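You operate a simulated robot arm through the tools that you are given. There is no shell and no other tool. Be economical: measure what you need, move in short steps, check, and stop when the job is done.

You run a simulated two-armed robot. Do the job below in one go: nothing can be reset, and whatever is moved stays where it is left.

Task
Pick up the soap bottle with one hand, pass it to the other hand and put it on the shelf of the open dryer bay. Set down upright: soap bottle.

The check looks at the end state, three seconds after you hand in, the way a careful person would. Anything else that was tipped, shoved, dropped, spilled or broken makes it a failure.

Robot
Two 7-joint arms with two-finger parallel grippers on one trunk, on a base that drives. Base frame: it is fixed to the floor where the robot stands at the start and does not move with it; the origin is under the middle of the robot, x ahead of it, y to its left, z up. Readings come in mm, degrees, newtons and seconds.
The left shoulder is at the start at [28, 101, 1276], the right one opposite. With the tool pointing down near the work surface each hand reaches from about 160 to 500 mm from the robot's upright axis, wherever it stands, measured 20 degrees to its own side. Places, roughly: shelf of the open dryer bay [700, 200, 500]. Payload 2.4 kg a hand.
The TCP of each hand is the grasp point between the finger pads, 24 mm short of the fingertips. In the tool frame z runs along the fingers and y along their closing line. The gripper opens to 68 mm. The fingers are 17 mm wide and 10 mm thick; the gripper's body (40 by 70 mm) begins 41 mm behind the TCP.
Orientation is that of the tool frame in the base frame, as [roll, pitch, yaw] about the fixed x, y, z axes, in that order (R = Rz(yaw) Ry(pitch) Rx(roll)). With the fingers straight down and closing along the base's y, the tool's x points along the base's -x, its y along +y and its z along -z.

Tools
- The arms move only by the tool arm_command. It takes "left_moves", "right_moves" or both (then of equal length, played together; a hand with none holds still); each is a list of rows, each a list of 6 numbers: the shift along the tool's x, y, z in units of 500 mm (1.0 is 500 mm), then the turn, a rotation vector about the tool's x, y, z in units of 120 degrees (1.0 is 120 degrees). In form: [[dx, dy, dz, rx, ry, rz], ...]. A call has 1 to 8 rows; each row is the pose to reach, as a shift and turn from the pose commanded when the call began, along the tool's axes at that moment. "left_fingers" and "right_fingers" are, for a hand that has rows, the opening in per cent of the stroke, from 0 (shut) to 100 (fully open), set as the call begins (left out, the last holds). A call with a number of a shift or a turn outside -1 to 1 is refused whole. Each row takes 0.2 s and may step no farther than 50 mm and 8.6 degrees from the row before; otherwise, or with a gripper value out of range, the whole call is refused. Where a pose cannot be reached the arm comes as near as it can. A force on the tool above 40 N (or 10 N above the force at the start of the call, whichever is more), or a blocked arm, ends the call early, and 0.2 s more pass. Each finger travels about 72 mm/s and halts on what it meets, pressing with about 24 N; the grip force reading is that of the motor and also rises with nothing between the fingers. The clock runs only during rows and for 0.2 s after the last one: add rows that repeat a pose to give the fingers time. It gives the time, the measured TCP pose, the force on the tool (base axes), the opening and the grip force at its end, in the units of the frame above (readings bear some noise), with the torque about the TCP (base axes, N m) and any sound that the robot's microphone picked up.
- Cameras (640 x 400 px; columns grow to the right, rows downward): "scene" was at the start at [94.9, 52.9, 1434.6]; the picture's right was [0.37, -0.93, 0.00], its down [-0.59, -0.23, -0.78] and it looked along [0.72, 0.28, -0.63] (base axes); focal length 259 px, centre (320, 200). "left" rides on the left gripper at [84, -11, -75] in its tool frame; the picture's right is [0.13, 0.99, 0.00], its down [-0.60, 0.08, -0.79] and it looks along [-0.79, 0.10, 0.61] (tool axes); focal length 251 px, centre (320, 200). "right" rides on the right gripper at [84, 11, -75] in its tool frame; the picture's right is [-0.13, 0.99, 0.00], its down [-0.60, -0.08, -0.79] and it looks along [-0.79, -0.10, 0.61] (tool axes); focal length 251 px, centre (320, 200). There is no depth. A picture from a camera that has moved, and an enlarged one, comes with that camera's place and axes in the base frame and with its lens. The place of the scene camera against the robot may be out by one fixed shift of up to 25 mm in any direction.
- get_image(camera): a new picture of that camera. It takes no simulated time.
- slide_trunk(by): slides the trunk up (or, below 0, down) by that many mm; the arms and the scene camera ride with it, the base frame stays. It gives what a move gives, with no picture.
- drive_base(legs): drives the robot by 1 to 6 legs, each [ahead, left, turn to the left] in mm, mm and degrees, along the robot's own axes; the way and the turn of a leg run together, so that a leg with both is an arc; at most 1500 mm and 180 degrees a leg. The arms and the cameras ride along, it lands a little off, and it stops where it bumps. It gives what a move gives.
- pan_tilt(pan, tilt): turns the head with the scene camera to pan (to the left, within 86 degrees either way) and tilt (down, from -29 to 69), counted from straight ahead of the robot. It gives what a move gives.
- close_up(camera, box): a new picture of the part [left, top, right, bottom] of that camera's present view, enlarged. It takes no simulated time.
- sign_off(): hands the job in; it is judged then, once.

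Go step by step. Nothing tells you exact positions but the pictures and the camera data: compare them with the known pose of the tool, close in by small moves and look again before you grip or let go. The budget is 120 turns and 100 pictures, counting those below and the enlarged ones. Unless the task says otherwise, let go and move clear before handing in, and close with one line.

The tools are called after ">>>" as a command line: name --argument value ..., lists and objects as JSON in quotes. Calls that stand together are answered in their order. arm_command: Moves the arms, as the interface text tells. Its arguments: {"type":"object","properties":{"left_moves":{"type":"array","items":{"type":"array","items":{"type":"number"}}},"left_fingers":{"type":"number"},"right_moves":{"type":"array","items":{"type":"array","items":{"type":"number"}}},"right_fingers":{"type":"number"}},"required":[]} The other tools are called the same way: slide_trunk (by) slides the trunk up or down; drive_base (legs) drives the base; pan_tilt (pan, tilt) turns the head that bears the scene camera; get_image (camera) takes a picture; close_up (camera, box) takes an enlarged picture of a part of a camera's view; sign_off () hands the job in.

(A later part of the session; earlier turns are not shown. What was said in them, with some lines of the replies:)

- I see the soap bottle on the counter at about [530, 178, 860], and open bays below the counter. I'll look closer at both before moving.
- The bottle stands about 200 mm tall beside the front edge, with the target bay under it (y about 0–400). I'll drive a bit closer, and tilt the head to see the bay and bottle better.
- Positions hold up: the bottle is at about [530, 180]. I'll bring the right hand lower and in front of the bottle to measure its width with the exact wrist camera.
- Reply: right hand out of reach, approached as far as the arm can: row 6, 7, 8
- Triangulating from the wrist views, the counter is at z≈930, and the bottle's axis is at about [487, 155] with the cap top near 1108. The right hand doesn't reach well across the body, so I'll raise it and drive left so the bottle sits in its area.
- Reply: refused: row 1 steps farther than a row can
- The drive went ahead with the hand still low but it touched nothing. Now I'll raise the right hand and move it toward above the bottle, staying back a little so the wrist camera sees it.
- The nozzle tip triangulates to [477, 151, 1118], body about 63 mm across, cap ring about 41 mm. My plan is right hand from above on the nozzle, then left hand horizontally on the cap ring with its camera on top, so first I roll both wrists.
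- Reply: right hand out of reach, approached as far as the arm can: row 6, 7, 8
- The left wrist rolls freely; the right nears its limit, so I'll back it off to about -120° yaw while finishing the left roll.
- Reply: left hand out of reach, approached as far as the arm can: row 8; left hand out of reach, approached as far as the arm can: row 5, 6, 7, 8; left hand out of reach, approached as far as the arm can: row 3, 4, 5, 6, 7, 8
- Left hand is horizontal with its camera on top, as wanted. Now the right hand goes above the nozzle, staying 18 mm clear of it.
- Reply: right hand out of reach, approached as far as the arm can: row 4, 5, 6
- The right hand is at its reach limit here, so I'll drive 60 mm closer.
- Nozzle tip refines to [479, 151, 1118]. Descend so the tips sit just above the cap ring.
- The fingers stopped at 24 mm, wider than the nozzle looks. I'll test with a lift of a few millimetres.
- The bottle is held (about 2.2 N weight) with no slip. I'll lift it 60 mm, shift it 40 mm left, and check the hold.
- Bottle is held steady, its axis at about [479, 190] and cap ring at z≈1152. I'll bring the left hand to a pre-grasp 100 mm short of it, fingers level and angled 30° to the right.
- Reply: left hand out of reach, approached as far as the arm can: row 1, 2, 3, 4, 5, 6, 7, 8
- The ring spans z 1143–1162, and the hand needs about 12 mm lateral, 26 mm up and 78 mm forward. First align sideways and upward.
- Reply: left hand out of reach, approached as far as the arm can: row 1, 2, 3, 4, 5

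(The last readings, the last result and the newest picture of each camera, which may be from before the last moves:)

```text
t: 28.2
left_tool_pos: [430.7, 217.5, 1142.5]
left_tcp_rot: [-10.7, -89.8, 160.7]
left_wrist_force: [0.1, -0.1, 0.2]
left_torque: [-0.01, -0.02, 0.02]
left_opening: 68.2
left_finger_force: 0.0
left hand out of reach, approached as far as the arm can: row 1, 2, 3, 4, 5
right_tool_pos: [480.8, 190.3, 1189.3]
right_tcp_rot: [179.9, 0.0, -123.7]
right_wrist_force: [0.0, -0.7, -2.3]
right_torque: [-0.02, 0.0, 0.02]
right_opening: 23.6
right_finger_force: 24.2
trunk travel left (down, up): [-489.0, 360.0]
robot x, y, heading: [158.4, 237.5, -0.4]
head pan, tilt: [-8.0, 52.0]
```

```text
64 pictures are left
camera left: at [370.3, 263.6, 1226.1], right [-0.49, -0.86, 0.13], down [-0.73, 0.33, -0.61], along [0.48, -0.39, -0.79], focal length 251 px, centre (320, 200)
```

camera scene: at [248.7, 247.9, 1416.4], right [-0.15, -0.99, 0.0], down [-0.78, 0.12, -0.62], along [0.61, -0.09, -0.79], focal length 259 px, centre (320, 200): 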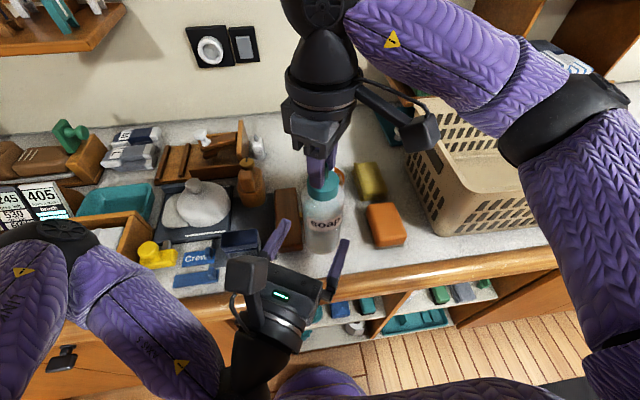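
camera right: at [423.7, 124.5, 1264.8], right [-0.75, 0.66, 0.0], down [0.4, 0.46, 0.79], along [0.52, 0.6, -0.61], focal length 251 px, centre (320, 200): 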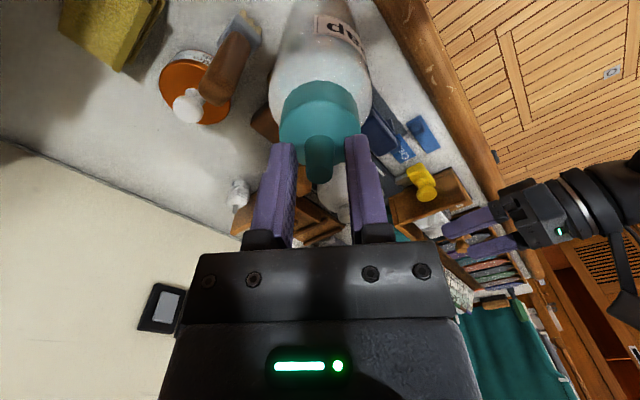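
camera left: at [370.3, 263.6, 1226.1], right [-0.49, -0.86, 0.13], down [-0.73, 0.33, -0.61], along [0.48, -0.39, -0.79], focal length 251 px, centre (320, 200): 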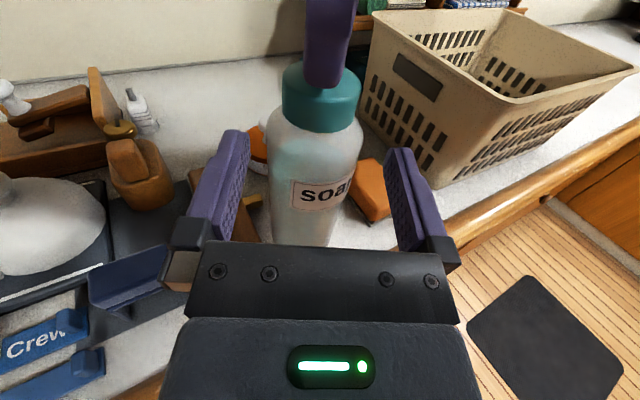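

The left arm is limited in height here, so I'll lower the bottle 20 mm with the right hand instead.

>>> arm_command --right_moves '[[0, 0, 0.02, 0, 0, 0], [0, 0, 0.04, 0, 0, 0], [0, 0, 0.04, 0, 0, 0]]'

>>> close_up --camera "left" --box '[220, 40, 420, 200]'

```text
t: 29.0
left_tool_pos: [429.7, 216.2, 1142.8]
left_tcp_rot: [-6.1, -89.9, 156.2]
left_wrist_force: [0.7, 0.0, -0.2]
left_torque: [-0.02, 0.0, 0.0]
left_opening: 68.0
left_finger_force: 0.2
right_tool_pos: [480.6, 190.8, 1171.8]
right_tcp_rot: [179.8, 0.0, -123.8]
right_wrist_force: [0.8, -0.4, -2.9]
right_torque: [-0.03, -0.02, 0.01]
right_opening: 23.5
right_finger_force: 24.2
trunk travel left (down, up): [-489.0, 360.0]
robot x, y, heading: [156.5, 239.2, -0.5]
head pan, tilt: [-8.0, 52.0]
```

```text
2.50 times, centred on (320, 120) of left
camera zoom: at [370.2, 263.6, 1226.1], right [-0.49, -0.86, 0.13], down [-0.73, 0.33, -0.6], along [0.48, -0.39, -0.79], focal length 629 px, centre (320, 400)
```

zoom: 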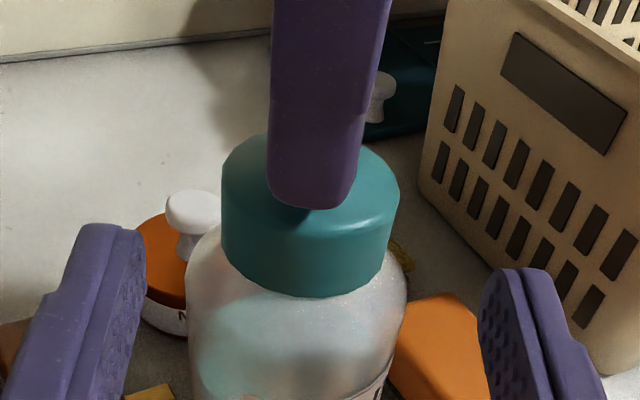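

>>> arm_command --left_moves '[[-0.019, -0.002, 0, 0, 0, 0], [-0.019, -0.002, 0.03, 0, 0, 0], [-0.019, -0.002, 0.06, 0, 0, 0], [-0.019, -0.002, 0.08, 0, 0, 0], [-0.019, -0.002, 0.08, 0, 0, 0]]'

>>> get_image --camera "left"

>>> get_image --camera "scene"

```text
t: 30.2
left_tool_pos: [464.9, 197.1, 1132.1]
left_tcp_rot: [-21.0, -89.9, 171.0]
left_wrist_force: [-1.4, -0.2, 0.2]
left_torque: [-0.02, 0.03, 0.01]
left_opening: 68.5
left_finger_force: 0.2
right_tool_pos: [481.3, 190.1, 1171.6]
right_tcp_rot: [180.0, 0.0, -123.7]
right_wrist_force: [-0.7, -0.8, -2.6]
right_torque: [-0.01, 0.01, 0.02]
right_opening: 23.7
right_finger_force: 23.6
trunk travel left (down, up): [-489.0, 360.0]
robot x, y, heading: [162.9, 238.3, -0.5]
head pan, tilt: [-8.0, 52.0]
```

```text
62 pictures are left
camera left: at [405.4, 244.6, 1216.1], right [-0.49, -0.86, 0.13], down [-0.73, 0.33, -0.6], along [0.48, -0.39, -0.79], focal length 251 px, centre (320, 200)
```

left: 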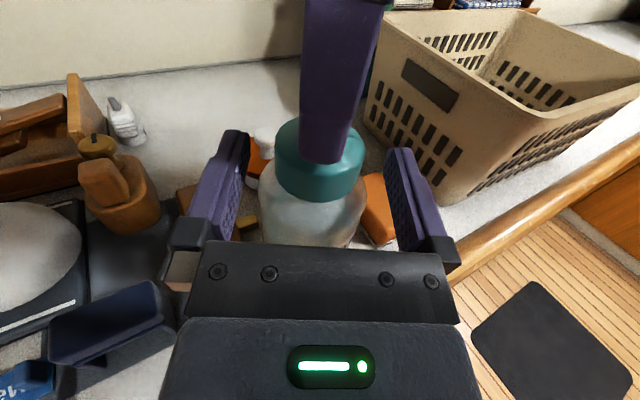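

```text
61 pictures are left
camera scene: at [248.7, 248.3, 1416.4], right [-0.15, -0.99, 0.0], down [-0.78, 0.12, -0.62], along [0.61, -0.09, -0.79], focal length 259 px, centre (320, 200)
```

scene: 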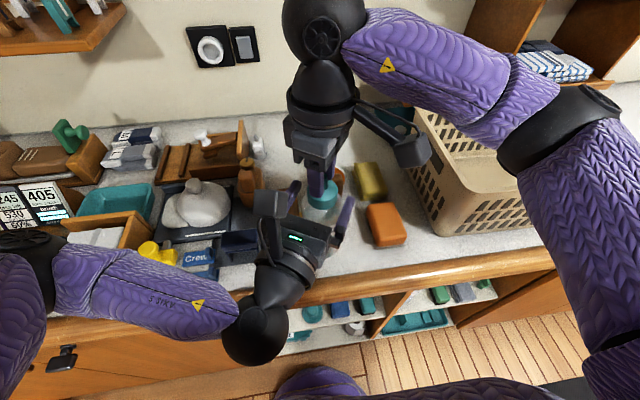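

Aligned. Advance the last 13 mm and close the left hand on the ring.

>>> arm_command --left_moves '[[0, 0, 0.014, 0, 0, 0], [0, 0, 0.026, 0, 0, 0], [0, 0, 0.026, 0, 0, 0]]'

>>> arm_command --left_moves '[[0, 0, 0, 0, 0, 0], [0, 0, 0, 0, 0, 0], [0, 0, 0, 0, 0, 0], [0, 0, 0, 0, 0, 0]]' --left_fingers 0

>>> get_image --camera "left"

```text
t: 31.0
left_tool_pos: [476.0, 193.8, 1132.3]
left_tcp_rot: [-27.4, -90.0, 177.3]
left_wrist_force: [0.5, -0.3, -0.4]
left_torque: [0.01, -0.03, 0.0]
left_opening: 68.0
left_finger_force: 0.0
right_tool_pos: [481.1, 189.6, 1170.9]
right_tcp_rot: [179.9, 0.0, -123.8]
right_wrist_force: [-0.6, -0.5, -2.8]
right_torque: [-0.04, 0.0, -0.03]
right_opening: 22.9
right_finger_force: 23.7
trunk travel left (down, up): [-489.0, 360.0]
robot x, y, heading: [159.2, 235.4, -0.5]
head pan, tilt: [-8.0, 52.0]
```

```text
t: 32.0
left_tool_pos: [476.4, 191.7, 1131.4]
left_tcp_rot: [169.5, -90.0, -19.4]
left_wrist_force: [-0.9, -4.6, -0.3]
left_torque: [-0.02, 0.04, 0.04]
left_opening: 38.7
left_finger_force: 24.1
right_tool_pos: [481.2, 190.1, 1171.1]
right_tcp_rot: [179.9, 0.1, -123.9]
right_wrist_force: [1.9, 4.9, 1.0]
right_torque: [0.22, -0.07, -0.06]
right_opening: 23.5
right_finger_force: 24.3
trunk travel left (down, up): [-489.0, 360.0]
robot x, y, heading: [157.1, 239.9, -0.6]
head pan, tilt: [-8.0, 52.0]
```

```text
60 pictures are left
camera left: at [416.5, 239.4, 1216.1], right [-0.49, -0.86, 0.13], down [-0.73, 0.33, -0.6], along [0.48, -0.39, -0.79], focal length 251 px, centre (320, 200)
```

left: 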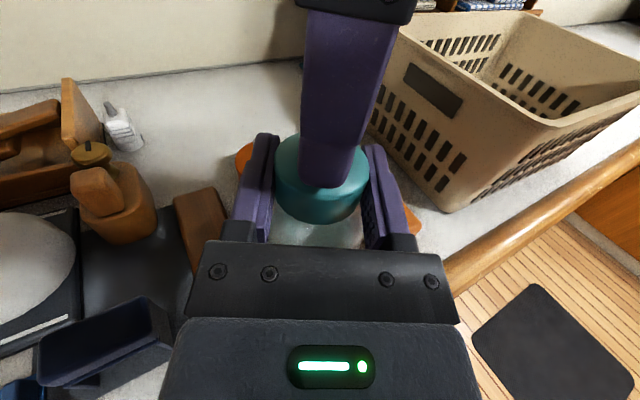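

The left hand holds the ring (38.7 mm, 24 N). Open the right hand moderately and lift it straight off.

>>> arm_command --right_moves '[[0, 0, 0, 0, 0, 0], [0, 0, 0, 0, 0, 0], [0, 0, -0.02, 0, 0, 0], [0, 0, -0.06, 0, 0, 0], [0, 0, -0.12, 0, 0, 0], [0, 0, -0.16, 0, 0, 0], [0, 0, -0.16, 0, 0, 0]]' --right_fingers 58

>>> get_image --camera "left"

>>> get_image --camera "scene"

```text
t: 33.6
left_tool_pos: [476.7, 192.0, 1133.2]
left_tcp_rot: [166.5, -90.0, -16.4]
left_wrist_force: [-0.4, -0.1, 0.0]
left_torque: [-0.03, 0.03, -0.01]
left_opening: 38.7
left_finger_force: 24.0
right_tool_pos: [480.7, 188.6, 1249.7]
right_tcp_rot: [179.9, 0.0, -124.0]
right_wrist_force: [-0.2, -0.3, -0.1]
right_torque: [-0.01, -0.03, -0.01]
right_opening: 39.3
right_finger_force: 0.0
trunk travel left (down, up): [-489.0, 360.0]
robot x, y, heading: [157.9, 242.2, -0.6]
head pan, tilt: [-8.0, 52.0]
```

```text
59 pictures are left
camera left: at [416.6, 239.4, 1216.1], right [-0.49, -0.86, 0.13], down [-0.73, 0.33, -0.6], along [0.48, -0.39, -0.79], focal length 251 px, centre (320, 200)
```

left: 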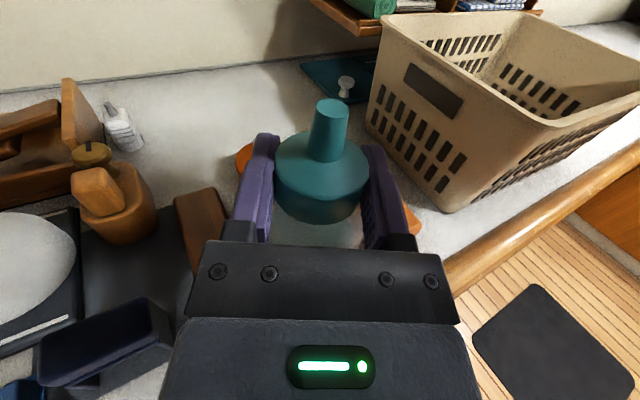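

```text
58 pictures are left
camera scene: at [248.8, 248.3, 1416.4], right [-0.15, -0.99, 0.0], down [-0.78, 0.12, -0.62], along [0.61, -0.09, -0.79], focal length 259 px, centre (320, 200)
```

scene: 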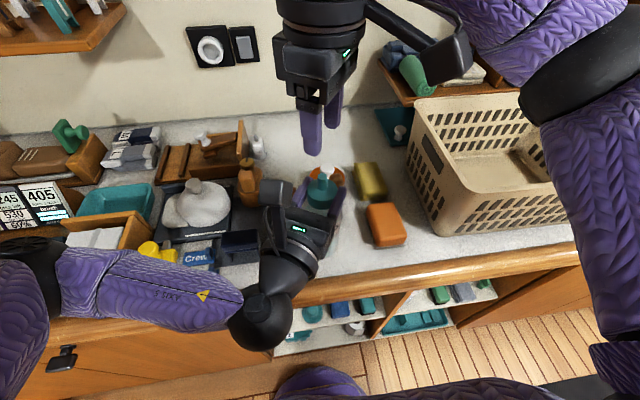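

The bottle has passed to the left hand. I'll draw the right hand away toward the robot's right side and raise the left slightly to check the load.

>>> arm_command --right_moves '[[0.07, 0, -0.02, 0, 0, 0], [0.15, 0, -0.02, 0, 0, 0], [0.23, 0, -0.02, 0, 0, 0], [0.31, 0, -0.02, 0, 0, 0], [0.39, 0, -0.02, 0, 0, 0], [0.45, 0, -0.02, 0, 0, 0], [0.504, 0, -0.02, 0, 0, 0], [0.504, 0, -0.02, 0, 0, 0]]' --left_moves '[[0.01, 0, 0, 0, 0, 0], [0.01, 0, 0, 0, 0, 0], [0.01, 0, 0, 0, 0, 0], [0.01, 0, 0, 0, 0, 0], [0.01, 0, 0, 0, 0, 0], [0.01, 0, 0, 0, 0, 0], [0.01, 0, 0, 0, 0, 0], [0.01, 0, 0, 0, 0, 0]]'

>>> get_image --camera "scene"

>>> get_image --camera "right"

```text
t: 35.4
left_tool_pos: [476.3, 192.1, 1137.9]
left_tcp_rot: [-17.3, -89.9, 167.5]
left_wrist_force: [0.3, -0.3, -2.7]
left_torque: [0.0, 0.0, 0.02]
left_opening: 38.7
left_finger_force: 23.9
right_tool_pos: [336.6, 5.9, 1255.9]
right_tcp_rot: [180.0, 0.0, -123.9]
right_wrist_force: [-0.7, 0.7, -0.6]
right_torque: [0.02, -0.01, -0.03]
right_opening: 39.4
right_finger_force: 0.0
right hand out of reach, approached as far as the arm can: row 6, 7, 8
trunk travel left (down, up): [-489.0, 360.0]
robot x, y, heading: [158.5, 236.8, -0.5]
head pan, tilt: [-8.0, 52.0]
```

```text
57 pictures are left
camera scene: at [248.7, 248.3, 1416.4], right [-0.15, -0.99, 0.0], down [-0.78, 0.12, -0.62], along [0.61, -0.09, -0.79], focal length 259 px, centre (320, 200)
```

scene: 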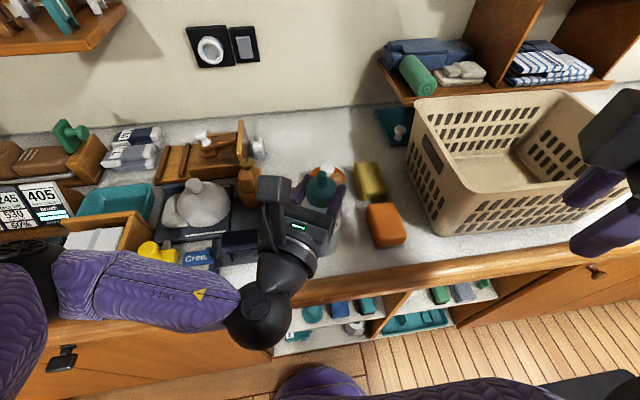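

```text
56 pictures are left
camera right: at [279.6, -58.6, 1330.2], right [-0.75, 0.66, 0.0], down [0.4, 0.46, 0.79], along [0.52, 0.6, -0.61], focal length 251 px, centre (320, 200)
```

right: 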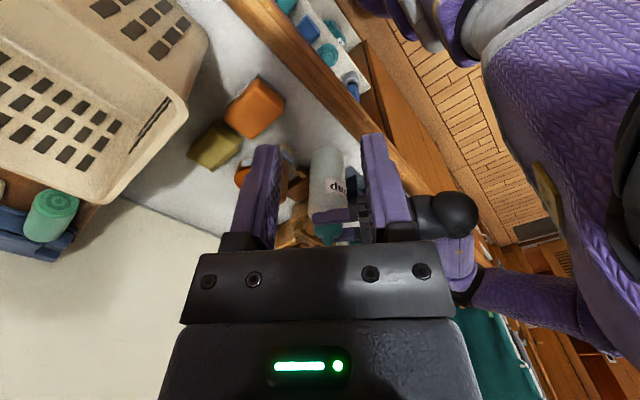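

The left hand holds it (−2.7 N). Now I'll back away from the counter and lower the trunk to see into the bay.

>>> drive_base --legs '[[-330, 0, 0]]'

>>> slide_trunk --by -440

>>> pan_tilt --pan 0 --tilt 28

>>> get_image --camera "scene"

>>> get_image --camera "left"

```text
t: 37.5
left_tool_pos: [161.3, 196.9, 1137.9]
left_tcp_rot: [-22.6, -89.8, 172.8]
left_wrist_force: [-0.2, -0.8, -2.1]
left_torque: [-0.02, 0.01, 0.01]
left_opening: 38.0
left_finger_force: 23.5
right_tool_pos: [20.5, 9.9, 1255.7]
right_tcp_rot: [-179.9, 0.1, -123.8]
right_wrist_force: [0.7, 0.7, 0.1]
right_torque: [0.0, -0.03, -0.02]
right_opening: 39.4
right_finger_force: 0.3
trunk travel left (down, up): [-489.0, 360.0]
robot x, y, heading: [-156.7, 240.8, -0.8]
head pan, tilt: [-8.0, 52.0]
```

```text
refused: -440 is not a number from -400 to 400
```

```text
t: 38.4
left_tool_pos: [160.6, 196.3, 1136.3]
left_tcp_rot: [-29.1, -89.9, 179.3]
left_wrist_force: [-0.1, 0.1, -3.0]
left_torque: [0.01, 0.02, -0.01]
left_opening: 38.3
left_finger_force: 24.2
right_tool_pos: [21.6, 10.4, 1257.1]
right_tcp_rot: [179.9, 0.0, -123.8]
right_wrist_force: [-0.2, 0.9, 0.3]
right_torque: [-0.02, 0.0, 0.04]
right_opening: 39.4
right_finger_force: 0.1
trunk travel left (down, up): [-489.0, 360.0]
robot x, y, heading: [-153.7, 238.9, -0.8]
head pan, tilt: [0.0, 28.0]
```

```text
55 pictures are left
camera scene: at [-49.5, 261.7, 1451.7], right [-0.01, -1.0, 0.0], down [-0.47, 0.0, -0.88], along [0.88, -0.01, -0.47], focal length 259 px, centre (320, 200)
```

scene: 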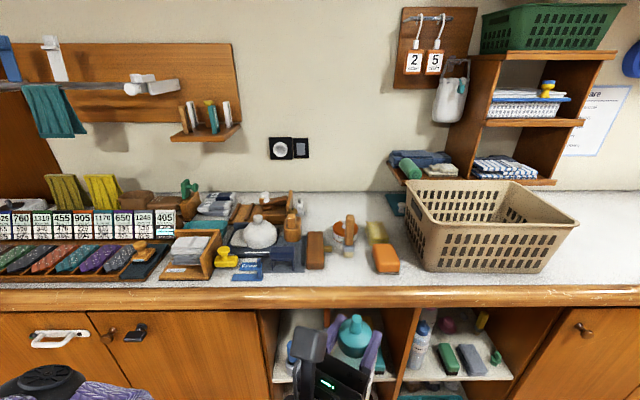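

```text
54 pictures are left
camera left: at [101.9, 243.3, 1220.8], right [-0.49, -0.86, 0.13], down [-0.73, 0.33, -0.6], along [0.48, -0.39, -0.79], focal length 251 px, centre (320, 200)
```

left: 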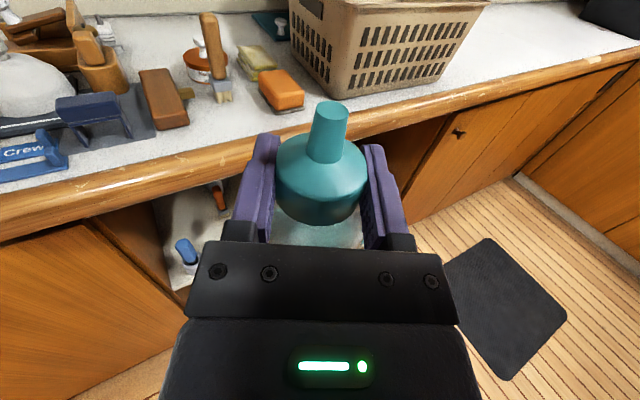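

>>> slide_trunk --by -400

>>> pan_tilt --pan 0 --tilt 35

>>> get_image --camera "scene"

>>> get_image --camera "left"

>>> get_image --camera "right"

```text
t: 42.2
left_tool_pos: [161.1, 196.6, 737.4]
left_tcp_rot: [-14.1, -89.9, 164.4]
left_wrist_force: [0.0, -0.1, -2.5]
left_torque: [0.01, 0.03, -0.01]
left_opening: 37.7
left_finger_force: 24.0
right_tool_pos: [43.0, 9.6, 841.4]
right_tcp_rot: [175.0, -3.2, -123.7]
right_wrist_force: [0.1, -0.5, -0.5]
right_torque: [0.0, 0.01, 0.0]
right_opening: 39.5
right_finger_force: 0.0
trunk travel left (down, up): [-89.0, 760.0]
robot x, y, heading: [-154.9, 242.0, -0.3]
head pan, tilt: [0.0, 28.0]
```

```text
t: 42.9
left_tool_pos: [161.6, 196.5, 737.2]
left_tcp_rot: [-17.0, -89.9, 167.3]
left_wrist_force: [-0.1, 0.1, -2.3]
left_torque: [0.03, 0.04, 0.01]
left_opening: 37.7
left_finger_force: 23.9
right_tool_pos: [42.8, 11.6, 841.8]
right_tcp_rot: [175.1, -3.2, -123.6]
right_wrist_force: [-0.2, 0.1, -0.4]
right_torque: [0.0, 0.01, -0.01]
right_opening: 39.6
right_finger_force: 0.1
trunk travel left (down, up): [-89.0, 760.0]
robot x, y, heading: [-155.3, 242.2, -0.2]
head pan, tilt: [0.0, 35.0]
```

```text
53 pictures are left
camera scene: at [32.3, 260.9, 1034.6], right [-0.01, -1.0, 0.0], down [-0.57, 0.01, -0.82], along [0.82, -0.01, -0.57], focal length 259 px, centre (320, 200)
```

scene: 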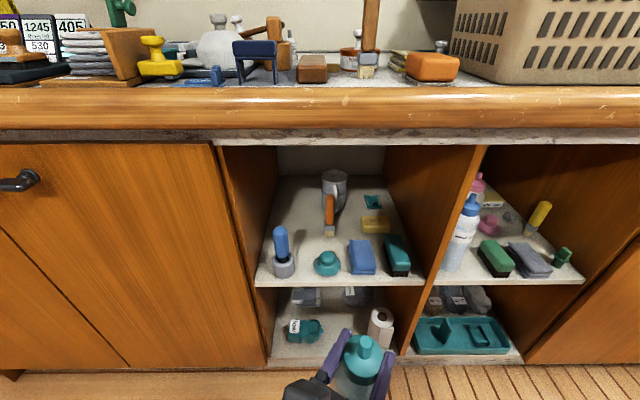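

```text
52 pictures are left
camera left: at [101.9, 243.4, 820.8], right [-0.49, -0.86, 0.13], down [-0.73, 0.33, -0.6], along [0.48, -0.39, -0.79], focal length 251 px, centre (320, 200)
```

left: 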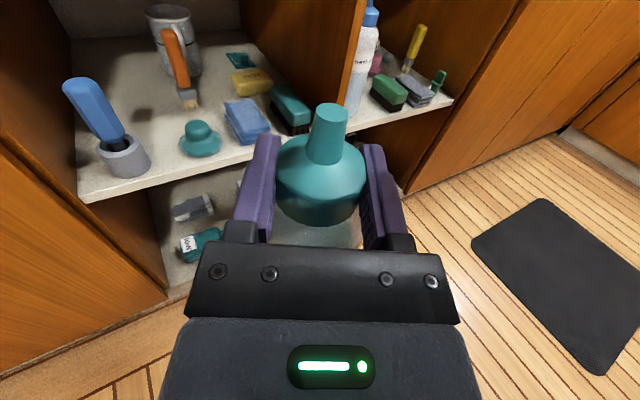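

```text
51 pictures are left
camera right: at [-5.0, -55.0, 921.7], right [-0.75, 0.66, 0.08], down [0.48, 0.46, 0.75], along [0.46, 0.6, -0.66], focal length 251 px, centre (320, 200)
```

right: 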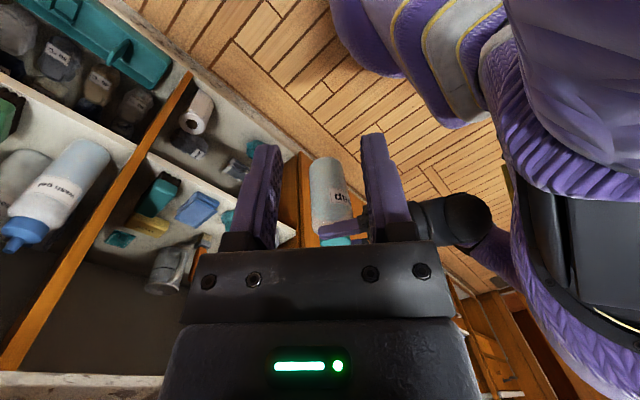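

I see the bay clearly: cup with tall blue handle at about [482, 353], teal piece at [486, 238], mug and orange brush around y 200–240, and a free patch around [670, 315]. The hand must enter angled to the left, so I'll stretch the left arm forward-left and turn it to about +20° while still outside.

>>> arm_command --left_moves '[[0, -0.058, 0.02, 0.052, 0, 0], [0, -0.116, 0.04, 0.104, 0, 0], [0, -0.175, 0.06, 0.156, 0, 0], [0, -0.233, 0.08, 0.208, 0, 0], [0, -0.291, 0.1, 0.26, 0, 0], [0, -0.35, 0.12, 0.312, 0, 0], [0, -0.408, 0.14, 0.365, 0, 0], [0, -0.466, 0.16, 0.417, 0, 0]]'

>>> get_image --camera "scene"

>>> get_image --camera "left"

```text
t: 44.7
left_tool_pos: [347.9, 358.5, 735.7]
left_tcp_rot: [73.4, -89.9, 126.9]
left_wrist_force: [0.8, -0.8, -1.8]
left_torque: [0.0, -0.01, 0.06]
left_opening: 37.4
left_finger_force: 24.0
right_tool_pos: [44.2, 11.1, 841.3]
right_tcp_rot: [175.0, -3.2, -123.6]
right_wrist_force: [-0.9, -0.9, 0.1]
right_torque: [0.0, 0.0, 0.04]
right_opening: 39.5
right_finger_force: 0.1
trunk travel left (down, up): [-89.0, 760.0]
robot x, y, heading: [-156.2, 239.4, -0.4]
head pan, tilt: [0.0, 35.0]
```

```text
50 pictures are left
camera scene: at [32.3, 261.0, 1034.5], right [-0.01, -1.0, 0.0], down [-0.57, 0.01, -0.82], along [0.82, -0.01, -0.57], focal length 259 px, centre (320, 200)
```

scene: 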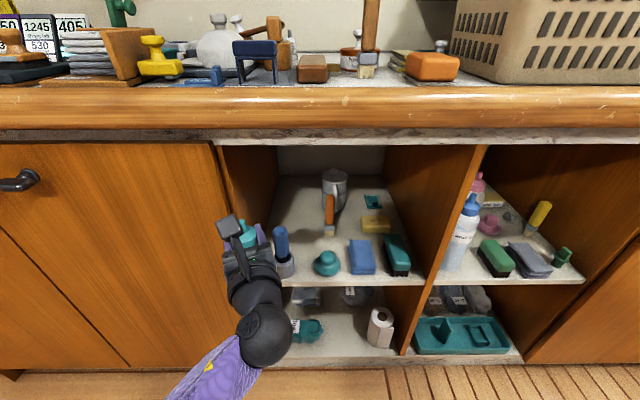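

```text
49 pictures are left
camera left: at [273.9, 343.1, 819.5], right [0.34, -0.93, 0.13], down [-0.72, -0.35, -0.6], along [0.61, 0.12, -0.79], focal length 251 px, centre (320, 200)
```

left: 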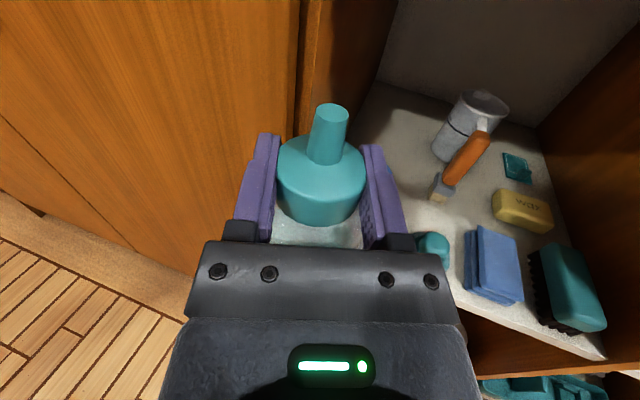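

From the exact left camera: brush foot at [623, 205], mug left edge about y 215, shelf z≈495; the scene view is off by about −20 mm in y, so the cup is near [482, 334]. Target is [680, 300], entering along +20°; first I drive right so the hand is on that line, and lower the trunk a little.

>>> drive_base --legs '[[0, -178, 0]]'

>>> slide_trunk --by -20

>>> get_image --camera "left"

>>> get_image --camera "right"

>>> get_image --camera "scene"

```text
t: 46.2
left_tool_pos: [345.0, 183.4, 736.2]
left_tcp_rot: [37.7, -90.0, 162.9]
left_wrist_force: [-0.3, -0.8, -2.8]
left_torque: [0.02, -0.01, -0.02]
left_opening: 37.1
left_finger_force: 23.8
right_tool_pos: [43.5, -164.7, 843.6]
right_tcp_rot: [175.0, -3.4, -123.4]
right_wrist_force: [0.2, -1.5, -0.9]
right_torque: [0.03, 0.01, -0.01]
right_opening: 39.4
right_finger_force: 0.0
trunk travel left (down, up): [-89.0, 760.0]
robot x, y, heading: [-156.0, 63.1, -0.2]
head pan, tilt: [0.0, 35.0]
```

```text
t: 46.9
left_tool_pos: [345.7, 181.9, 716.4]
left_tcp_rot: [25.1, -89.9, 175.4]
left_wrist_force: [0.0, 0.8, -2.4]
left_torque: [-0.03, 0.02, 0.01]
left_opening: 37.3
left_finger_force: 23.9
right_tool_pos: [45.2, -164.3, 822.2]
right_tcp_rot: [174.9, -3.4, -123.4]
right_wrist_force: [0.4, 0.3, -0.5]
right_torque: [0.05, 0.0, -0.02]
right_opening: 39.4
right_finger_force: 0.1
trunk travel left (down, up): [-69.0, 780.0]
robot x, y, heading: [-157.2, 65.8, -0.3]
head pan, tilt: [0.0, 35.0]
```

```text
48 pictures are left
camera left: at [271.7, 167.2, 799.5], right [0.35, -0.93, 0.13], down [-0.71, -0.35, -0.6], along [0.61, 0.12, -0.79], focal length 251 px, centre (320, 200)
```

left: 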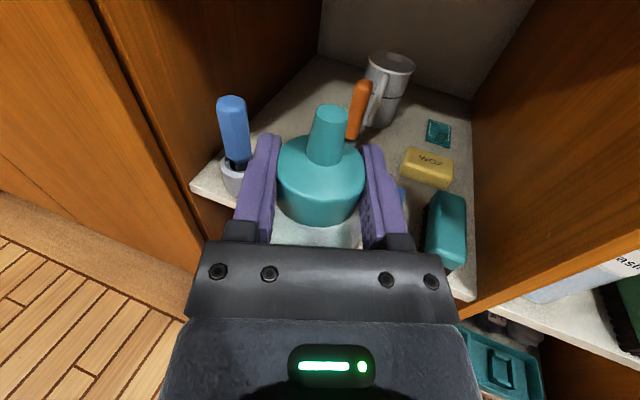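

```text
47 pictures are left
camera right: at [-3.3, -230.5, 900.9], right [-0.75, 0.66, 0.08], down [0.48, 0.46, 0.75], along [0.45, 0.6, -0.66], focal length 251 px, centre (320, 200)
```

right: 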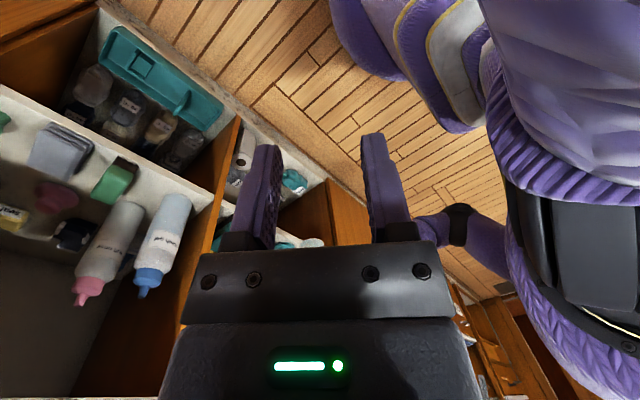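

```text
46 pictures are left
camera scene: at [38.0, 84.3, 1013.7], right [-0.01, -1.0, 0.0], down [-0.57, 0.0, -0.82], along [0.82, 0.0, -0.57], focal length 259 px, centre (320, 200)
```

scene: 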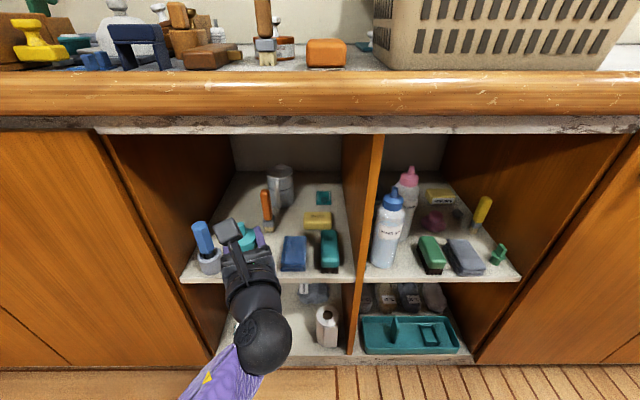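

The elbow would pass near the blue handle, so I'll do this with a straighter arm: back the robot off and to the right, then extend the left arm outward.

>>> drive_base --legs '[[-150, -177, 0]]'

>>> arm_command --left_moves '[[0, -0.028, 0.05, 0, 0, 0], [0, -0.056, 0.1, 0, 0, 0], [0, -0.084, 0.15, 0, 0, 0], [0, -0.112, 0.2, 0, 0, 0], [0, -0.14, 0.25, 0, 0, 0], [0, -0.168, 0.3, 0, 0, 0], [0, -0.196, 0.35, 0, 0, 0], [0, -0.225, 0.396, 0, 0, 0]]'

>>> pan_tilt --pan 20 --tilt 30

>>> get_image --camera "scene"

>>> get_image --camera "left"

```text
t: 48.6
left_tool_pos: [199.0, 8.0, 716.0]
left_tcp_rot: [35.2, -89.9, 165.5]
left_wrist_force: [0.6, -0.1, -2.3]
left_torque: [-0.02, 0.01, 0.0]
left_opening: 36.7
left_finger_force: 23.6
right_tool_pos: [-100.0, -341.7, 822.3]
right_tcp_rot: [174.8, -3.4, -123.2]
right_wrist_force: [-0.5, 0.4, -1.0]
right_torque: [-0.03, -0.03, -0.01]
right_opening: 39.5
right_finger_force: 0.0
trunk travel left (down, up): [-69.0, 780.0]
robot x, y, heading: [-303.9, -114.5, 0.0]
head pan, tilt: [0.0, 35.0]
```

```text
t: 50.4
left_tool_pos: [344.1, 186.9, 718.6]
left_tcp_rot: [60.9, -89.8, 139.9]
left_wrist_force: [0.0, -0.5, -3.2]
left_torque: [-0.01, 0.01, -0.01]
left_opening: 36.2
left_finger_force: 24.1
right_tool_pos: [-100.9, -341.9, 822.9]
right_tcp_rot: [174.8, -3.4, -123.2]
right_wrist_force: [0.2, -0.4, -0.4]
right_torque: [0.01, 0.0, 0.02]
right_opening: 39.7
right_finger_force: 0.1
trunk travel left (down, up): [-69.0, 780.0]
robot x, y, heading: [-304.6, -113.2, -0.3]
head pan, tilt: [0.0, 35.0]
```

```text
t: 51.2
left_tool_pos: [345.2, 185.5, 719.0]
left_tcp_rot: [47.6, -90.0, 153.2]
left_wrist_force: [-1.0, -0.5, -2.5]
left_torque: [0.04, -0.01, -0.01]
left_opening: 35.9
left_finger_force: 23.8
right_tool_pos: [-101.2, -341.2, 821.8]
right_tcp_rot: [174.9, -3.4, -123.1]
right_wrist_force: [0.8, 0.3, -0.6]
right_torque: [0.01, -0.03, 0.04]
right_opening: 39.5
right_finger_force: 0.0
trunk travel left (down, up): [-69.0, 780.0]
robot x, y, heading: [-303.3, -114.2, 0.2]
head pan, tilt: [20.0, 30.0]
```

```text
45 pictures are left
camera scene: at [-111.5, -61.0, 1021.4], right [0.34, -0.94, 0.0], down [-0.47, -0.17, -0.87], along [0.81, 0.29, -0.5], focal length 259 px, centre (320, 200)
```

scene: 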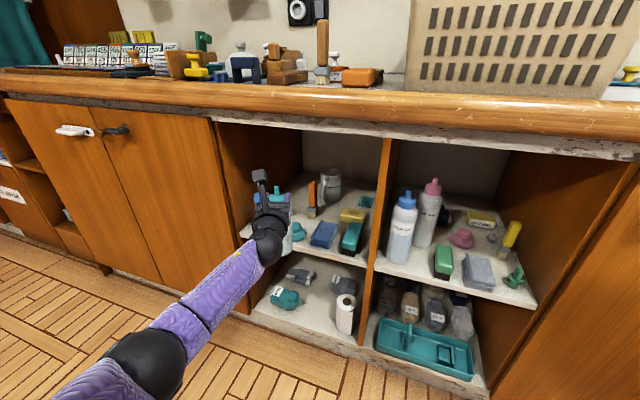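

```text
44 pictures are left
camera left: at [270.8, 169.3, 802.4], right [0.35, -0.93, 0.13], down [-0.71, -0.35, -0.6], along [0.61, 0.12, -0.79], focal length 251 px, centre (320, 200)
```

left: 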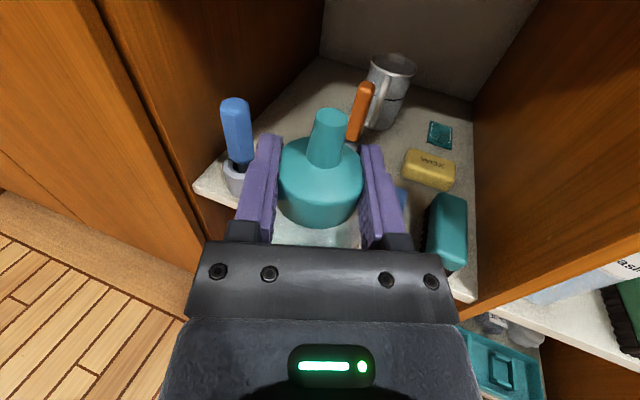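

>>> close_up --camera "left" --box '[230, 80, 410, 260]'

```text
2.22 times, centred on (320, 170) of left
camera zoom: at [270.8, 169.3, 802.4], right [0.35, -0.93, 0.13], down [-0.71, -0.35, -0.6], along [0.61, 0.12, -0.79], focal length 559 px, centre (320, 267)
```

zoom: 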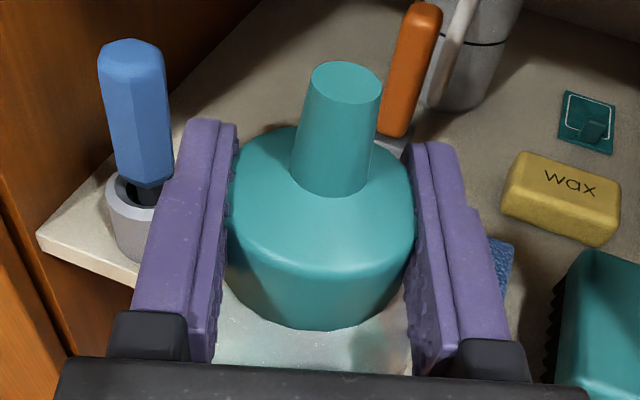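

The ring is still centred in the fingers but I see a slow creep of the opening, so I'll not dawdle. Drive in along the entry line, stopping 65 mm short, and check.

>>> drive_base --legs '[[275, 94, 0]]'

>>> get_image --camera "left"

>>> get_image --camera "scene"

```text
t: 53.2
left_tool_pos: [624.7, 275.8, 718.7]
left_tcp_rot: [-141.6, -89.9, -18.0]
left_wrist_force: [0.0, -0.4, -2.6]
left_torque: [-0.01, 0.01, -0.01]
left_opening: 35.9
left_finger_force: 23.4
right_tool_pos: [177.2, -247.9, 821.7]
right_tcp_rot: [174.7, -3.5, -123.5]
right_wrist_force: [-0.7, 0.1, 0.6]
right_torque: [0.0, 0.02, -0.01]
right_opening: 39.3
right_finger_force: 0.2
trunk travel left (down, up): [-69.0, 780.0]
robot x, y, heading: [-25.1, -16.4, -0.2]
head pan, tilt: [20.0, 30.0]
```

```text
42 pictures are left
camera left: at [551.1, 260.1, 802.5], right [0.35, -0.93, 0.13], down [-0.72, -0.35, -0.6], along [0.61, 0.12, -0.79], focal length 251 px, centre (320, 200)
```

left: 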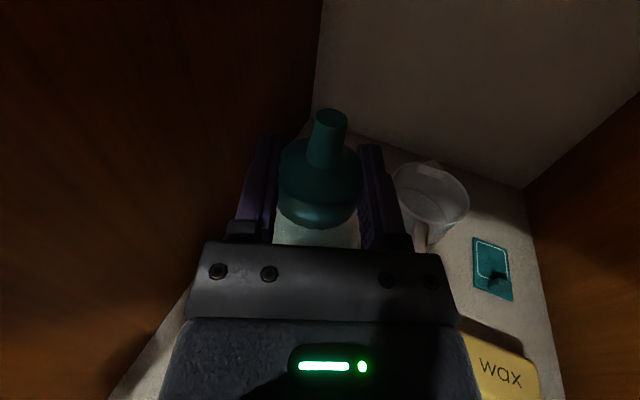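

```text
41 pictures are left
camera scene: at [167.3, 31.8, 1021.5], right [0.34, -0.94, 0.0], down [-0.47, -0.17, -0.87], along [0.82, 0.29, -0.5], focal length 259 px, centre (320, 200)
```

scene: 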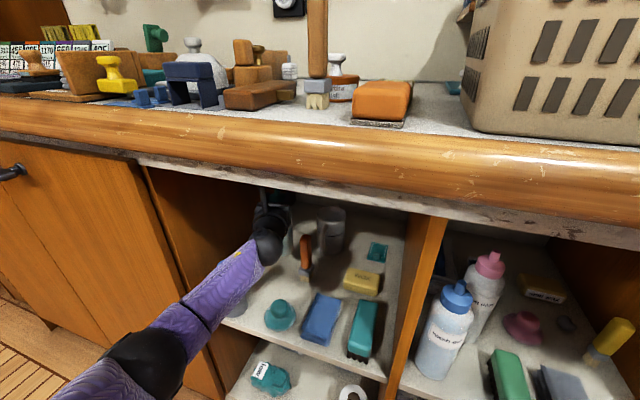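

The hand is inside the bay at [625, 276] with clearances fine around it. I'll nudge a little forward-left to [635, 288], then lower most of the way with the trunk.

>>> arm_command --left_moves '[[0, -0.008, 0.013, 0, 0, 0], [0, -0.016, 0.026, 0, 0, 0]]'

>>> slide_trunk --by -48

>>> get_image --camera "left"

>>> get_image --camera "scene"

```text
t: 53.8
left_tool_pos: [633.6, 287.6, 718.1]
left_tcp_rot: [160.4, -90.0, 40.0]
left_wrist_force: [-0.1, 0.3, -1.8]
left_torque: [-0.01, 0.01, 0.0]
left_opening: 35.5
left_finger_force: 24.0
right_tool_pos: [175.7, -248.8, 821.8]
right_tcp_rot: [174.8, -3.4, -123.5]
right_wrist_force: [-0.7, -0.1, 0.2]
right_torque: [-0.01, -0.02, 0.01]
right_opening: 39.4
right_finger_force: 0.1
trunk travel left (down, up): [-69.0, 780.0]
robot x, y, heading: [-25.2, -20.6, -0.3]
head pan, tilt: [20.0, 30.0]
```

```text
t: 54.7
left_tool_pos: [635.2, 287.2, 672.1]
left_tcp_rot: [-133.8, -90.0, -25.8]
left_wrist_force: [0.3, -0.4, -2.4]
left_torque: [-0.02, 0.0, -0.02]
left_opening: 35.3
left_finger_force: 23.9
right_tool_pos: [183.7, -247.8, 768.0]
right_tcp_rot: [173.0, -4.6, -123.3]
right_wrist_force: [-0.2, 0.2, 0.1]
right_torque: [-0.04, 0.02, 0.0]
right_opening: 39.4
right_finger_force: 0.1
trunk travel left (down, up): [-21.0, 828.0]
robot x, y, heading: [-24.0, -20.9, -0.5]
head pan, tilt: [20.0, 30.0]
```

```text
40 pictures are left
camera left: at [560.5, 272.0, 754.5], right [0.35, -0.93, 0.13], down [-0.72, -0.35, -0.6], along [0.61, 0.12, -0.79], focal length 251 px, centre (320, 200)
```

left: 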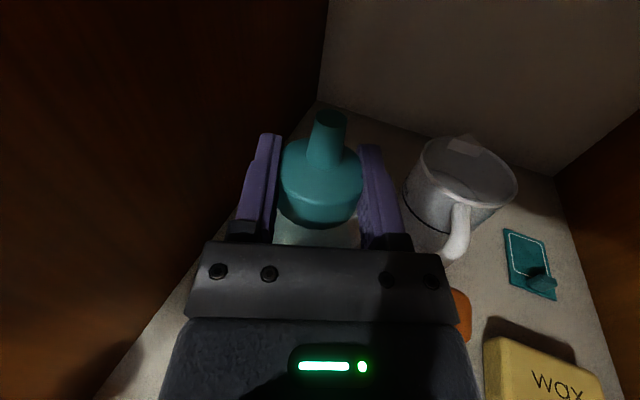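

```text
39 pictures are left
camera scene: at [184.9, 31.7, 971.2], right [0.34, -0.94, 0.0], down [-0.47, -0.17, -0.87], along [0.82, 0.29, -0.5], focal length 259 px, centre (320, 200)
```

scene: 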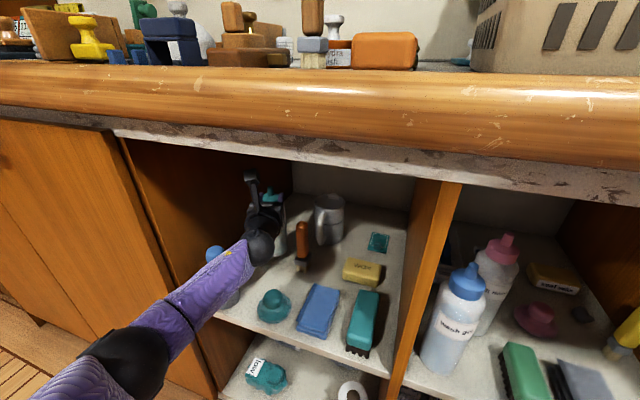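

All neighbours undisturbed. Lower with the arm in small steps, watching the vertical force.

>>> arm_command --left_moves '[[-0.01, 0, 0, 0, 0, 0], [-0.02, 0, 0, 0, 0, 0], [-0.03, 0, 0, 0, 0, 0], [-0.03, 0, 0, 0, 0, 0]]'

>>> arm_command --left_moves '[[-0.006, 0, 0, 0, 0, 0], [-0.01, 0, 0, 0, 0, 0], [-0.01, 0, 0, 0, 0, 0]]'

```text
t: 55.7
left_tool_pos: [634.8, 288.1, 655.0]
left_tcp_rot: [52.9, -89.9, 147.4]
left_wrist_force: [-0.6, -0.3, -3.0]
left_torque: [-0.01, 0.01, -0.03]
left_opening: 35.0
left_finger_force: 23.7
right_tool_pos: [184.1, -246.9, 767.8]
right_tcp_rot: [173.0, -4.5, -123.4]
right_wrist_force: [-0.7, 0.3, 0.1]
right_torque: [0.01, 0.01, -0.01]
right_opening: 39.6
right_finger_force: 0.1
trunk travel left (down, up): [-21.0, 828.0]
robot x, y, heading: [-26.0, -19.1, -0.3]
head pan, tilt: [20.0, 30.0]
```

```text
t: 56.5
left_tool_pos: [635.5, 286.8, 650.6]
left_tcp_rot: [23.7, -89.8, 176.7]
left_wrist_force: [-0.3, 0.7, -0.5]
left_torque: [0.07, -0.09, -0.01]
left_opening: 35.2
left_finger_force: 23.8
right_tool_pos: [184.3, -247.8, 767.7]
right_tcp_rot: [173.1, -4.5, -123.3]
right_wrist_force: [-1.0, 0.0, 0.2]
right_torque: [-0.02, 0.05, 0.0]
right_opening: 39.3
right_finger_force: 0.1
trunk travel left (down, up): [-21.0, 828.0]
robot x, y, heading: [-24.5, -17.6, -0.3]
head pan, tilt: [20.0, 30.0]
```

Contact is beginning (load falling, torque showing). Two millimetres more.

>>> arm_command --left_moves '[[-0.004, 0, 0, 0, 0, 0], [-0.004, 0, 0, 0, 0, 0]]'

>>> close_up --camera "left" --box '[200, 80, 520, 330]'

>>> close_up --camera "scene" --box '[170, 160, 420, 320]'

```text
t: 57.1
left_tool_pos: [634.4, 287.6, 650.6]
left_tcp_rot: [12.5, -89.7, -171.9]
left_wrist_force: [-0.4, 2.0, 10.4]
left_torque: [0.05, -0.3, 0.07]
left_opening: 35.3
left_finger_force: 24.0
right_tool_pos: [183.6, -247.4, 768.0]
right_tcp_rot: [173.0, -4.5, -123.4]
right_wrist_force: [-0.4, 0.0, -0.1]
right_torque: [-0.02, -0.03, -0.02]
right_opening: 39.5
right_finger_force: 0.1
trunk travel left (down, up): [-21.0, 828.0]
robot x, y, heading: [-24.4, -18.5, -0.3]
head pan, tilt: [20.0, 30.0]
```

```text
1.60 times, centred on (360, 205) of left
camera zoom: at [559.9, 271.6, 734.2], right [0.35, -0.93, 0.13], down [-0.71, -0.35, -0.61], along [0.61, 0.12, -0.78], focal length 402 px, centre (256, 192)
```

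zoom: 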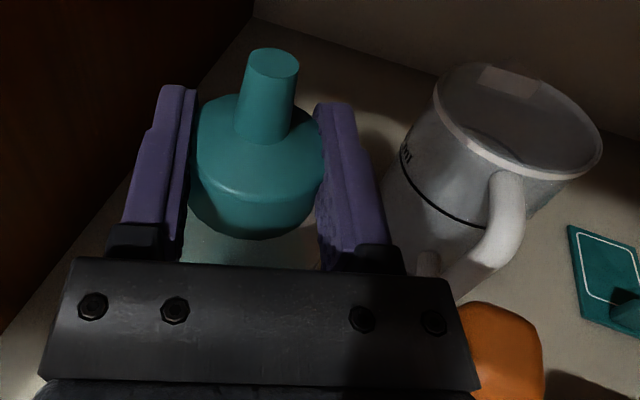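

```text
2.50 times, centred on (295, 240) of scene
camera zoom: at [183.9, 31.5, 971.6], right [0.34, -0.94, 0.0], down [-0.47, -0.17, -0.87], along [0.82, 0.29, -0.5], focal length 648 px, centre (382, 100)
```

zoom: 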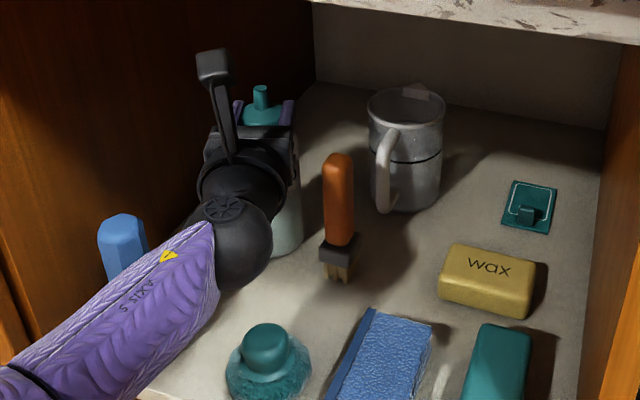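

The bottle stands on the shelf at about [635, 287] with 10 N pressing. Relieve the pressure and open the left fingers, keeping clear of the standing orange brush.

>>> arm_command --left_moves '[[0.004, 0, 0, 0, 0, 0], [0.004, 0, 0, 0, 0, 0]]'

>>> arm_command --left_moves '[[0, 0, 0, 0, 0, 0], [0, 0, 0, 0, 0, 0], [0, 0, 0, 0, 0, 0], [0, 0, 0, 0, 0, 0]]' --left_fingers 88

>>> get_image --camera "left"

```text
t: 57.7
left_tool_pos: [635.3, 287.3, 651.0]
left_tcp_rot: [3.9, -89.9, -163.5]
left_wrist_force: [-2.0, 0.7, 7.0]
left_torque: [-0.03, 0.08, 0.0]
left_opening: 35.2
left_finger_force: 23.7
right_tool_pos: [183.0, -247.9, 768.7]
right_tcp_rot: [173.0, -4.5, -123.3]
right_wrist_force: [0.1, 0.7, 0.4]
right_torque: [-0.02, 0.0, 0.01]
right_opening: 39.7
right_finger_force: 0.0
trunk travel left (down, up): [-21.0, 828.0]
robot x, y, heading: [-21.8, -21.5, -0.6]
head pan, tilt: [20.0, 30.0]
```

```text
t: 58.7
left_tool_pos: [635.1, 287.9, 650.1]
left_tcp_rot: [-153.1, -90.0, -6.4]
left_wrist_force: [-0.9, 0.5, 0.3]
left_torque: [0.0, 0.04, 0.05]
left_opening: 59.9
left_finger_force: 0.1
right_tool_pos: [184.9, -246.3, 769.3]
right_tcp_rot: [173.0, -4.5, -123.4]
right_wrist_force: [0.0, -0.1, 0.5]
right_torque: [0.01, -0.02, 0.02]
right_opening: 39.4
right_finger_force: 0.0
trunk travel left (down, up): [-21.0, 828.0]
robot x, y, heading: [-21.4, -19.6, -0.7]
head pan, tilt: [20.0, 30.0]
```

```text
36 pictures are left
camera left: at [561.3, 272.0, 734.0], right [0.35, -0.93, 0.13], down [-0.72, -0.35, -0.6], along [0.61, 0.12, -0.79], focal length 251 px, centre (320, 200)
```

left: 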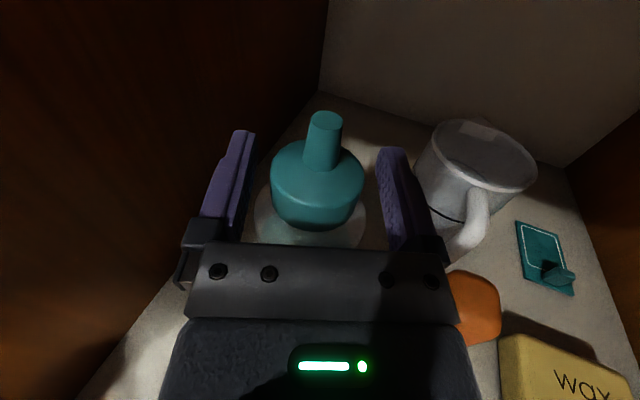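

The bottle stands freely. I'll withdraw by backing the base along the same line, arm held still.

>>> drive_base --legs '[[-90, -32, 0]]'

>>> get_image --camera "left"

>>> get_image --camera "scene"

```text
t: 59.9
left_tool_pos: [546.1, 255.9, 651.0]
left_tcp_rot: [-149.5, -90.0, -10.2]
left_wrist_force: [0.8, 0.3, 0.0]
left_torque: [-0.02, -0.01, 0.0]
left_opening: 59.9
left_finger_force: 0.1
right_tool_pos: [94.0, -277.6, 768.4]
right_tcp_rot: [173.0, -4.5, -123.4]
right_wrist_force: [-0.4, 0.2, -0.5]
right_torque: [0.0, 0.04, 0.02]
right_opening: 39.5
right_finger_force: 0.2
trunk travel left (down, up): [-21.0, 828.0]
robot x, y, heading: [-114.5, -50.1, -0.5]
head pan, tilt: [20.0, 30.0]
```

```text
35 pictures are left
camera left: at [471.6, 240.6, 733.9], right [0.35, -0.93, 0.13], down [-0.72, -0.35, -0.6], along [0.61, 0.12, -0.79], focal length 251 px, centre (320, 200)
```

left: 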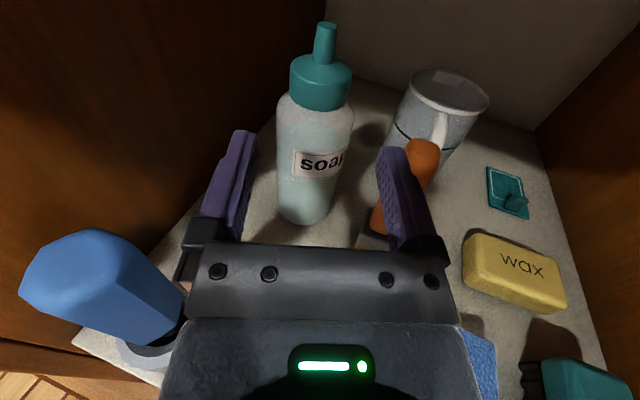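

```text
34 pictures are left
camera scene: at [94.9, 0.7, 971.2], right [0.34, -0.94, 0.0], down [-0.47, -0.17, -0.87], along [0.82, 0.29, -0.5], focal length 259 px, centre (320, 200)
```

scene: 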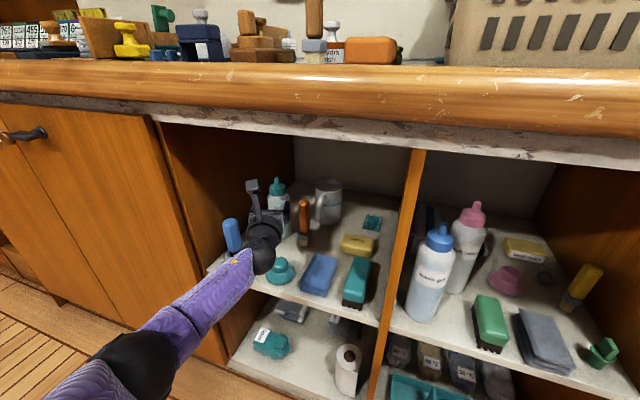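

>>> drive_base --legs '[[-230, -82, 0]]'

>>> get_image --camera "left"

>>> get_image --camera "scene"

```text
t: 61.7
left_tool_pos: [313.0, 175.9, 650.7]
left_tcp_rot: [-156.4, -90.0, -3.2]
left_wrist_force: [-0.5, 0.5, 0.1]
left_torque: [0.0, -0.02, 0.02]
left_opening: 59.9
left_finger_force: 0.0
right_tool_pos: [-140.2, -357.3, 768.2]
right_tcp_rot: [173.0, -4.5, -123.5]
right_wrist_force: [-0.2, -0.1, 0.3]
right_torque: [0.01, -0.06, -0.02]
right_opening: 39.6
right_finger_force: 0.0
trunk travel left (down, up): [-21.0, 828.0]
robot x, y, heading: [-349.3, -127.0, -0.6]
head pan, tilt: [20.0, 30.0]
```

```text
33 pictures are left
camera left: at [238.5, 160.2, 734.0], right [0.34, -0.93, 0.13], down [-0.72, -0.35, -0.6], along [0.61, 0.12, -0.79], focal length 251 px, centre (320, 200)
```

left: 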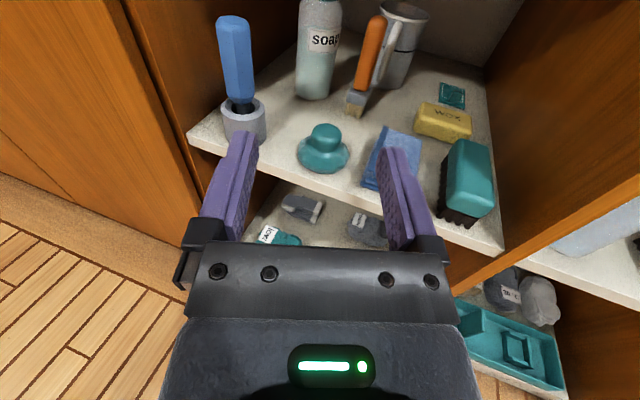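

```text
32 pictures are left
camera scene: at [-138.6, -79.1, 971.2], right [0.33, -0.94, 0.0], down [-0.47, -0.17, -0.87], along [0.82, 0.29, -0.5], focal length 259 px, centre (320, 200)
```

scene: 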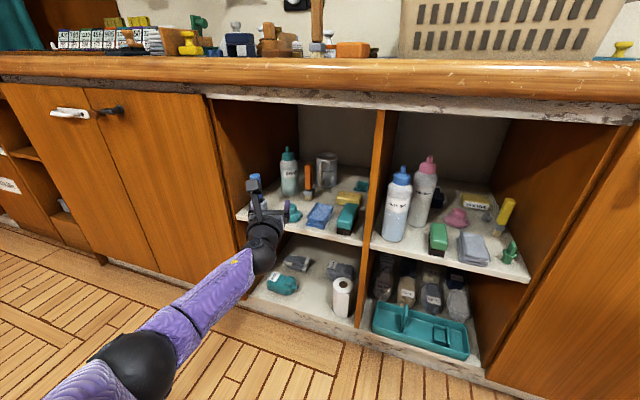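

The soap bottle stands upright on the shelf, both hands are clear, and everything else looks untouched. I'm handing the job in.

>>> sign_off

```text
The job is handed in.
```

The right hand picked up the soap bottle, passed it to the left, and the left hand set it upright on the bay shelf; nothing else looked moved in the last pictures.
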